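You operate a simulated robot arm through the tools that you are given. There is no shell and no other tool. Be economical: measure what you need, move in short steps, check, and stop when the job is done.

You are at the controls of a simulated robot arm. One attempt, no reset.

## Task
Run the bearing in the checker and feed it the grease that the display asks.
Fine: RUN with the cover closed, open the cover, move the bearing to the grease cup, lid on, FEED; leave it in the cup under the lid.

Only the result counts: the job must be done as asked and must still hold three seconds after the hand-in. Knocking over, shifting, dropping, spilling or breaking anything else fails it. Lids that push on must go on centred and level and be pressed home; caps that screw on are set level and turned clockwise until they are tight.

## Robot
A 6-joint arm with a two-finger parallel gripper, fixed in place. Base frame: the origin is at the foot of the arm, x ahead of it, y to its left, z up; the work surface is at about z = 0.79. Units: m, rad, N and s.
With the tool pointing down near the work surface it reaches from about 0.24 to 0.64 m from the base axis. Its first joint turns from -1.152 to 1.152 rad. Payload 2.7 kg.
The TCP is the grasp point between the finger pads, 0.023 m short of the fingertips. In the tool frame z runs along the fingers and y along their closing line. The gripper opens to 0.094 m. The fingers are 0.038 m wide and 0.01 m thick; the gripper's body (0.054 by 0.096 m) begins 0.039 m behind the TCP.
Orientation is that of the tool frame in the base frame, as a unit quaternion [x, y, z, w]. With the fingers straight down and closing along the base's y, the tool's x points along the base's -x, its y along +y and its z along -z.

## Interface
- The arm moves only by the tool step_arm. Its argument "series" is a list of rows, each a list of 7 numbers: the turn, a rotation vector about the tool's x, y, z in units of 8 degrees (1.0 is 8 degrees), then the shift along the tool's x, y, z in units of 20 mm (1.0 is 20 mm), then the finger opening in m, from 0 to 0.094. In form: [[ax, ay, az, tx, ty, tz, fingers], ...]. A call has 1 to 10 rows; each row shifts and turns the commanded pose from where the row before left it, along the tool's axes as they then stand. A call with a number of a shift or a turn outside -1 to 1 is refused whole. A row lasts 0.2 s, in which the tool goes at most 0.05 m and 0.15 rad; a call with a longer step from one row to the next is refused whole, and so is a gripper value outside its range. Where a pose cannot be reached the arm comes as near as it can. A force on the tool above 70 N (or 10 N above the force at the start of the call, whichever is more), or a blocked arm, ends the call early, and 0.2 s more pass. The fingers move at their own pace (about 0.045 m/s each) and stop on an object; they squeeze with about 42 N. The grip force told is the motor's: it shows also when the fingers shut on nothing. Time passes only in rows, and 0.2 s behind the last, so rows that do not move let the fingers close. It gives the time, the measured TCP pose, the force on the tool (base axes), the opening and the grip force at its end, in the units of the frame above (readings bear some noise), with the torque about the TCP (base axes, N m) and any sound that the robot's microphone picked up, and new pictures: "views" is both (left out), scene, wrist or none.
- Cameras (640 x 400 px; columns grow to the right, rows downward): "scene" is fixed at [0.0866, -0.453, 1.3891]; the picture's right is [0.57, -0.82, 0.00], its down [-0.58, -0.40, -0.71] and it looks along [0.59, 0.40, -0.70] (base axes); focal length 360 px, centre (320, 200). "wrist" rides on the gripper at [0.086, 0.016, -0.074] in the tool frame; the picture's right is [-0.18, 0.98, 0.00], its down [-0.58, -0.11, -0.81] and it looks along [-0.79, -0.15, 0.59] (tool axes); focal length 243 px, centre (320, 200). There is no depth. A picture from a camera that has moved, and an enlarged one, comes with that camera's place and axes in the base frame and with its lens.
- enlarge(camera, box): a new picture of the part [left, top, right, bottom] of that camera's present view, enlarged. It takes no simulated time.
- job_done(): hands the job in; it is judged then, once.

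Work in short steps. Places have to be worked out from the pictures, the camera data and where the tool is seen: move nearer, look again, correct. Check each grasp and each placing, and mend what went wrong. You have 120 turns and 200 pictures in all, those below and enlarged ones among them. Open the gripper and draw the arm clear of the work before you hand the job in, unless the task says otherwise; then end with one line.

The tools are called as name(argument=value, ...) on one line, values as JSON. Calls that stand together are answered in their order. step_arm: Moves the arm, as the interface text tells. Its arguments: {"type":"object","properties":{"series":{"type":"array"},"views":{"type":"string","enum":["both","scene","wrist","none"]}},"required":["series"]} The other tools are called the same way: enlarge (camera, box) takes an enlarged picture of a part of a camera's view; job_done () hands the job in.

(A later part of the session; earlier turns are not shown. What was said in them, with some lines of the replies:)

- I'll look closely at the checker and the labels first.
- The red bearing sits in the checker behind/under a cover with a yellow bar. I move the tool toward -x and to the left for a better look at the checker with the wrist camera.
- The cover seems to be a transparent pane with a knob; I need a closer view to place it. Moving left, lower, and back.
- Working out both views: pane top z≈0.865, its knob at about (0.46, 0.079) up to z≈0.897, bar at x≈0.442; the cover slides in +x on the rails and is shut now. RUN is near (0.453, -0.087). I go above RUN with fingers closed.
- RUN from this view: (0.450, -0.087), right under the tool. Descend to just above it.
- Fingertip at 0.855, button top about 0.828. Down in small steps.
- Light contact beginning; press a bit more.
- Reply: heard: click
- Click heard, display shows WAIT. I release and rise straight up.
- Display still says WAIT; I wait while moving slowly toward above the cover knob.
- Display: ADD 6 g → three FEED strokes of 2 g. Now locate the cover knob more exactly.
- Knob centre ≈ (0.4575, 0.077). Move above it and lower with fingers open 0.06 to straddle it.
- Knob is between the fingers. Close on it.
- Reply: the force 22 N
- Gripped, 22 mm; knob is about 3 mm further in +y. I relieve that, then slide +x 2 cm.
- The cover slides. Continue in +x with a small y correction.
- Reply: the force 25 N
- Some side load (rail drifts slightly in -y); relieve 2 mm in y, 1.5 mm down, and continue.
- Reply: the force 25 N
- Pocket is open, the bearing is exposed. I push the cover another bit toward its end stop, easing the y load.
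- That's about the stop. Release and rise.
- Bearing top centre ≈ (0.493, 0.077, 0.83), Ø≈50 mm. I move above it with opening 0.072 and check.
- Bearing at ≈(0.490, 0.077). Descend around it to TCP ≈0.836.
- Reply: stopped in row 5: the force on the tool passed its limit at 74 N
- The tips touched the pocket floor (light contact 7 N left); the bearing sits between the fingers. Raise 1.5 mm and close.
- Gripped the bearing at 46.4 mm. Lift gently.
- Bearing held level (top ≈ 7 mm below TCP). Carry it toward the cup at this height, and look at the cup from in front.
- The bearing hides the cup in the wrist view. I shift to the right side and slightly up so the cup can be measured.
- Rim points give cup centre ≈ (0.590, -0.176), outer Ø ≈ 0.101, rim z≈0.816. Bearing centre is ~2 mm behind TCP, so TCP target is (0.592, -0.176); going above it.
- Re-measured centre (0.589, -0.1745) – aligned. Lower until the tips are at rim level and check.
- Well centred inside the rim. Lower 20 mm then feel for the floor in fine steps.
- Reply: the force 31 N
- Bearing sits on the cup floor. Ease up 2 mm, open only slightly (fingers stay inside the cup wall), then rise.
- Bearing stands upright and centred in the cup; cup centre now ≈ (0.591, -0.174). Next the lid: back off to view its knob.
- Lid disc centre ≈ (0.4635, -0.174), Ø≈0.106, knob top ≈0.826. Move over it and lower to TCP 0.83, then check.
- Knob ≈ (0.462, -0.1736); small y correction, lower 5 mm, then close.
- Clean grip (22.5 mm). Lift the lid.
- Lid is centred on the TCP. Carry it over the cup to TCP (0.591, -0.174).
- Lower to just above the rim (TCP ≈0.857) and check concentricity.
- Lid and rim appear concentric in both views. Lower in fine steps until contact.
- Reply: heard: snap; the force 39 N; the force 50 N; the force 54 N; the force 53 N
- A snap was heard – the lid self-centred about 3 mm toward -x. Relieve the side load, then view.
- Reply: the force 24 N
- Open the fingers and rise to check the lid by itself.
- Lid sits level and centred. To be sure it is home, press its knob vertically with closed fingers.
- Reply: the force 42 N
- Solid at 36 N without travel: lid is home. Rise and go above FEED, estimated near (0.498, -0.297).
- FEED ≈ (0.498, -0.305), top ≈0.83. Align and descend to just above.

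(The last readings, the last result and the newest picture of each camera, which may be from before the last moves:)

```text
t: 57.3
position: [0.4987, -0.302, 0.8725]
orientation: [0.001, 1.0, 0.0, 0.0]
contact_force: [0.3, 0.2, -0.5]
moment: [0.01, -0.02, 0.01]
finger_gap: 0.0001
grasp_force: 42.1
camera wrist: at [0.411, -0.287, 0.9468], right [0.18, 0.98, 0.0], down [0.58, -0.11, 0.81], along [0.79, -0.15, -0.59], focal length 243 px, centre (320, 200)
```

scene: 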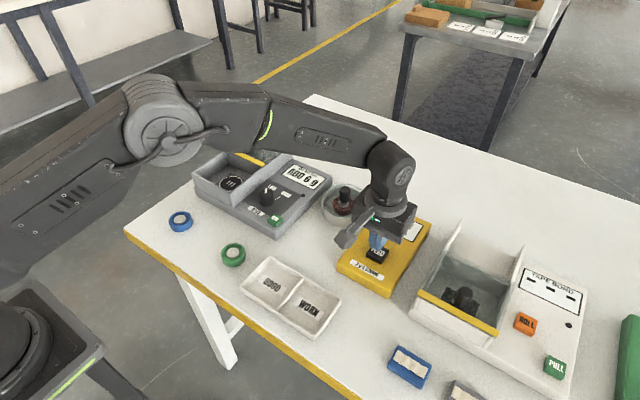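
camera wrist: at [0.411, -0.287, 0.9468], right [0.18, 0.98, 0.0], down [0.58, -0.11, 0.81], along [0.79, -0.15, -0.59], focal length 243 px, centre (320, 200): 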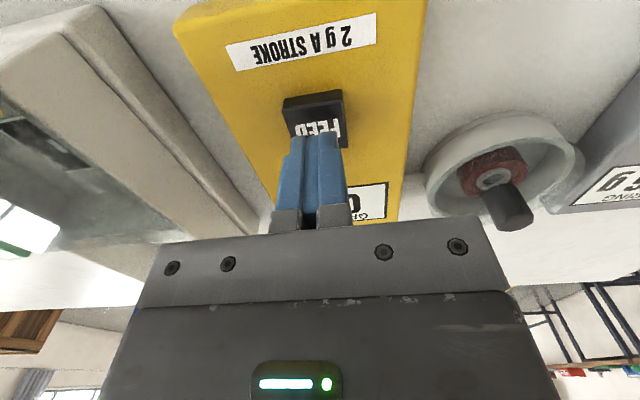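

Over the button. Down in fine steps, listening for the click.

step_arm(series=[[0, 0, 0, 0, -0.05, 0.5, 0.0], [0, 0, 0, 0, 0, 0.15, 0.0]], views="none")

step_arm(series=[[0, 0, 0, 0, 0, 0.1, 0.0]], views="none")

step_arm(series=[[0, 0, 0, 0, 0, 0.1, 0.0]], views="none")

```text
t: 57.9
position: [0.4976, -0.304, 0.8587]
orientation: [0.0, 1.0, -0.001, 0.0]
contact_force: [-0.7, -0.1, -0.7]
moment: [0.0, -0.01, 0.02]
finger_gap: 0.0
grasp_force: 41.9
```

```text
t: 58.3
position: [0.4975, -0.3035, 0.8565]
orientation: [0.0, 1.0, 0.0, 0.0]
contact_force: [0.4, -0.3, 0.2]
moment: [0.02, 0.0, 0.01]
finger_gap: 0.0002
grasp_force: 41.7
```

```text
t: 58.7
position: [0.4977, -0.3035, 0.8545]
orientation: [0.0, 1.0, 0.0, 0.0]
contact_force: [-0.5, -0.5, 0.5]
moment: [0.0, -0.01, 0.0]
finger_gap: 0.0
grasp_force: 42.0
```

step_arm(series=[[0, 0, 0, 0, 0, 0.1, 0.0]], views="none")

step_arm(series=[[0, 0, 0, 0, 0, 0.1, 0.0]], views="scene")

```text
t: 59.1
position: [0.4972, -0.3055, 0.8534]
orientation: [0.001, 1.0, 0.0, 0.0]
contact_force: [-0.4, 1.0, 0.6]
moment: [0.01, 0.04, 0.01]
finger_gap: 0.0
grasp_force: 42.3
```

```text
t: 59.5
position: [0.4979, -0.3043, 0.8511]
orientation: [-0.001, 1.0, 0.0, 0.0]
contact_force: [-1.4, 1.6, 1.4]
moment: [0.03, 0.05, -0.03]
finger_gap: 0.0003
grasp_force: 42.2
```

scene: 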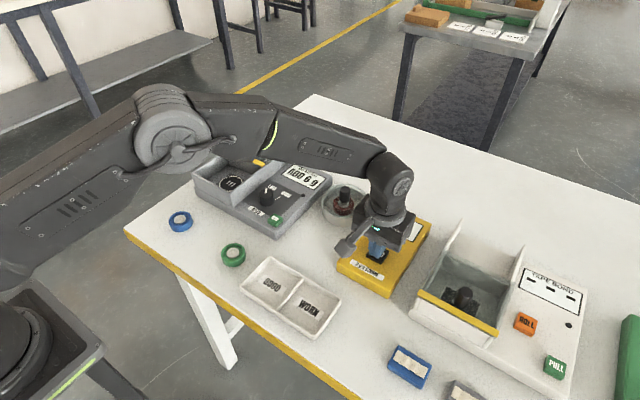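

Contact just begun (≈1.5 N). Continue.

step_arm(series=[[0, 0, 0, 0, 0, 0.1, 0.0]], views="none")

step_arm(series=[[0, 0, 0, 0, 0, 0.05, 0.0]], views="none")

```text
t: 59.9
position: [0.4977, -0.3046, 0.8496]
orientation: [0.001, 1.0, 0.0, 0.0]
contact_force: [0.1, 0.3, 4.0]
moment: [0.05, 0.01, -0.01]
finger_gap: 0.0
grasp_force: 41.9
heard: click
```

```text
t: 60.3
position: [0.499, -0.3046, 0.8479]
orientation: [0.0, 1.0, 0.0, 0.0]
contact_force: [-0.5, 0.8, 4.5]
moment: [0.01, 0.05, 0.03]
finger_gap: 0.0001
grasp_force: 41.6
```

One click heard. Rise clear and read the display.

step_arm(series=[[0, 0, 0, 0, 0, -0.6, 0.0], [0, 0, 0, 0, 0, -0.6, 0.0], [0, 0, 0, 0, 0, -0.8, 0.0], [0, 0, 0, 0, 0, -0.8, 0.0], [0, 0, 0, 0, 0, 0, 0.0], [0, 0, 0, 0, 0, 0, 0.0]], views="scene")

enlarge(camera="scene", box=[290, 160, 450, 260])

```text
t: 61.7
position: [0.4987, -0.3048, 0.9049]
orientation: [-0.001, 1.0, 0.001, 0.0]
contact_force: [0.7, 0.5, 0.5]
moment: [-0.01, 0.01, 0.01]
finger_gap: 0.0002
grasp_force: 41.9
```

scene: 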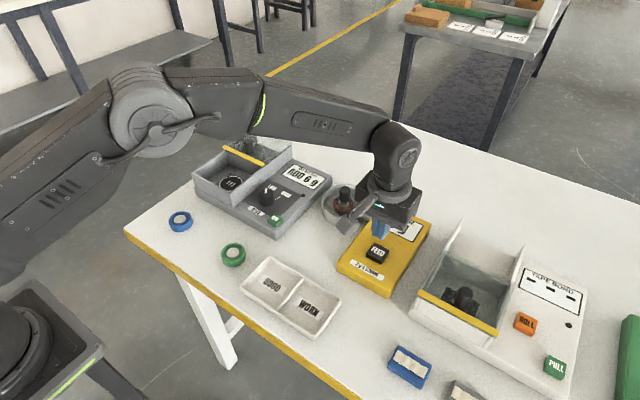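

```text
4.00 times, centred on (370, 210) of scene
camera zoom: at [0.0866, -0.453, 1.3891], right [0.57, -0.82, 0.0], down [-0.58, -0.4, -0.71], along [0.59, 0.4, -0.7], focal length 1439 px, centre (120, 160)
```

zoom: 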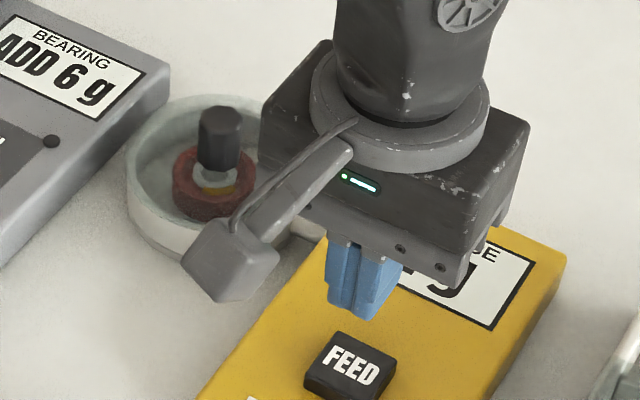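

enlarge(camera="wrist", box=[240, 60, 480, 210])

```text
2.67 times, centred on (360, 135) of wrist
camera zoom: at [0.4117, -0.2884, 0.9803], right [0.18, 0.98, 0.0], down [0.58, -0.11, 0.81], along [0.79, -0.15, -0.59], focal length 647 px, centre (213, 373)
```

zoom: 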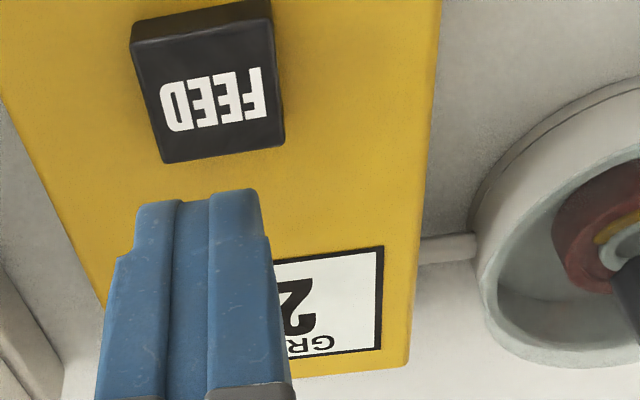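

Display 2 g. Second stroke: same descent, to TCP ≈0.849.

step_arm(series=[[0, 0, 0, 0, 0, 0.8, 0.0], [0, 0, 0, 0, 0, 0.8, 0.0], [0, 0, 0, 0, 0, 0.8, 0.0], [0, 0, 0, 0, 0, 0.2, 0.0], [0, 0, 0, 0, 0, 0.1, 0.0], [0, 0, 0, 0, 0, 0.1, 0.0]], views="none")

```text
t: 63.1
position: [0.4979, -0.3047, 0.8492]
orientation: [0.0, 1.0, 0.0, 0.0]
contact_force: [-2.1, 0.8, 5.1]
moment: [-0.03, 0.05, -0.01]
finger_gap: 0.0001
grasp_force: 41.8
heard: click
```

Clicked once. Rise and read.

step_arm(series=[[0, 0, 0, 0, 0, -0.6, 0.0], [0, 0, 0, 0, 0, -0.6, 0.0], [0, 0, 0, 0, 0, -0.8, 0.0], [0, 0, 0, 0, 0, -0.8, 0.0], [0, 0, 0, 0, 0, 0, 0.0], [0, 0, 0, 0, 0, 0, 0.0]], views="none")

enlarge(camera="wrist", box=[240, 60, 480, 210])

```text
t: 64.5
position: [0.4977, -0.3047, 0.9047]
orientation: [0.0, 1.0, 0.0, 0.0]
contact_force: [-0.5, 0.1, 0.0]
moment: [0.02, 0.02, -0.01]
finger_gap: 0.0
grasp_force: 42.0
```

```text
2.67 times, centred on (360, 135) of wrist
camera zoom: at [0.4107, -0.2881, 0.9795], right [0.18, 0.98, 0.0], down [0.58, -0.11, 0.81], along [0.79, -0.15, -0.59], focal length 647 px, centre (213, 373)
```

zoom: 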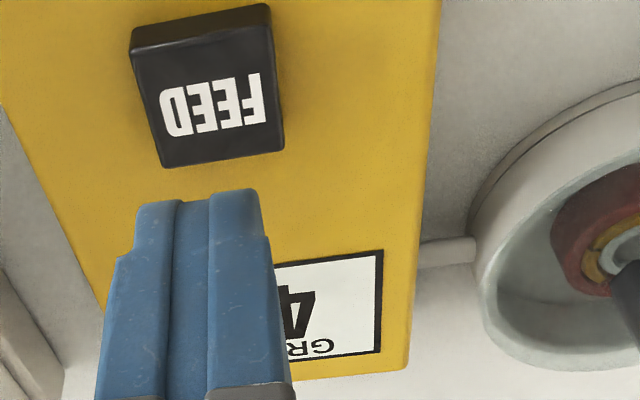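

4 g. Third and last stroke.

step_arm(series=[[0, 0, 0, 0, 0, 0.8, 0.0], [0, 0, 0, 0, 0, 0.8, 0.0], [0, 0, 0, 0, 0, 0.8, 0.0], [0, 0, 0, 0, 0, 0.2, 0.0], [0, 0, 0, 0, 0, 0.1, 0.0], [0, 0, 0, 0, 0, 0.1, 0.0]], views="none")

```text
t: 65.9
position: [0.4986, -0.3048, 0.8485]
orientation: [0.0, 1.0, -0.001, 0.001]
contact_force: [-1.6, -0.1, 3.9]
moment: [0.03, 0.05, -0.01]
finger_gap: 0.0
grasp_force: 42.1
heard: click
```

Clicked. Rise, then back off clear and open the gripper.

step_arm(series=[[0, 0, 0, 0, 0, -0.6, 0.0], [0, 0, 0, 0, 0, -1, 0.0], [0, 0, 0, 0, 0, -1, 0.0], [0, 0, 0, 0, 0, -1, 0.0], [0, 0, 0, 0, 0, -1, 0.0], [0, 0, 0, 0.5, 0, -1, 0.06], [0, 0, 0, 1, 0, -1, 0.06], [0, 0, 0, 1, 0, 0, 0.06], [0, 0, 0, 1, 0, 0, 0.06], [0, 0, 0, 1, 0, 0, 0.06]], views="none")

step_arm(series=[[0, 0, 0, 1, 0, 0, 0.06], [0, 0, 0, 1, 0, 0, 0.06], [0, 0, 0, 1, 0, 0, 0.06], [0, 0, 0, 0, 1, 0, 0.06], [0, 0, 0, 0, 1, 0, 0.06], [0, 0, 0, 0, 1, 0, 0.06], [0, 0, 0, 0, 1, 0, 0.06], [0, 0, 0, 0, 1, 0, 0.06], [0, 0, 0, 0, 1, 0, 0.06], [0, 0, 0, 0, 1, 0, 0.06]], views="scene")

enlarge(camera="scene", box=[290, 160, 450, 260])

```text
t: 68.1
position: [0.4086, -0.305, 0.9809]
orientation: [0.0, 1.0, 0.0, 0.0]
contact_force: [0.3, 0.8, -0.4]
moment: [-0.01, 0.0, -0.02]
finger_gap: 0.06
grasp_force: 0.1
```

```text
t: 70.3
position: [0.3461, -0.1641, 0.9813]
orientation: [0.001, 1.0, -0.001, 0.0]
contact_force: [-0.2, -1.0, -0.1]
moment: [0.0, 0.0, 0.04]
finger_gap: 0.0601
grasp_force: 0.1
```

scene: 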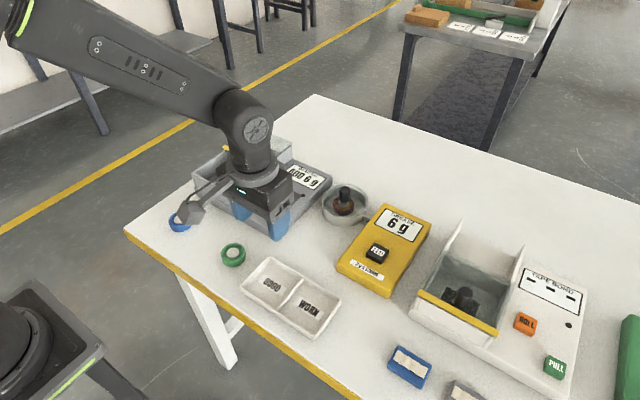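

```text
4.00 times, centred on (370, 210) of scene
camera zoom: at [0.0866, -0.453, 1.3891], right [0.57, -0.82, 0.0], down [-0.58, -0.4, -0.71], along [0.59, 0.4, -0.7], focal length 1439 px, centre (120, 160)
```

zoom: 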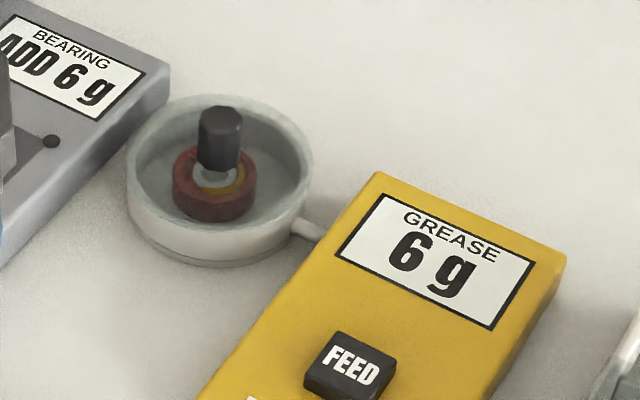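

The display reads 6 g as the checker asked, the lid is level on the cup with the greased bearing under it, and the arm is clear with the gripper open. I hand in.

job_done()

```text
The job is handed in.
```

I ran the bearing in the checker, and the display asked for 6 g. I gave it three FEED strokes of 2 g, and the grease display now reads 6 g. The bearing is in the cup with the lid snapped on, and the arm is clear with the gripper open.
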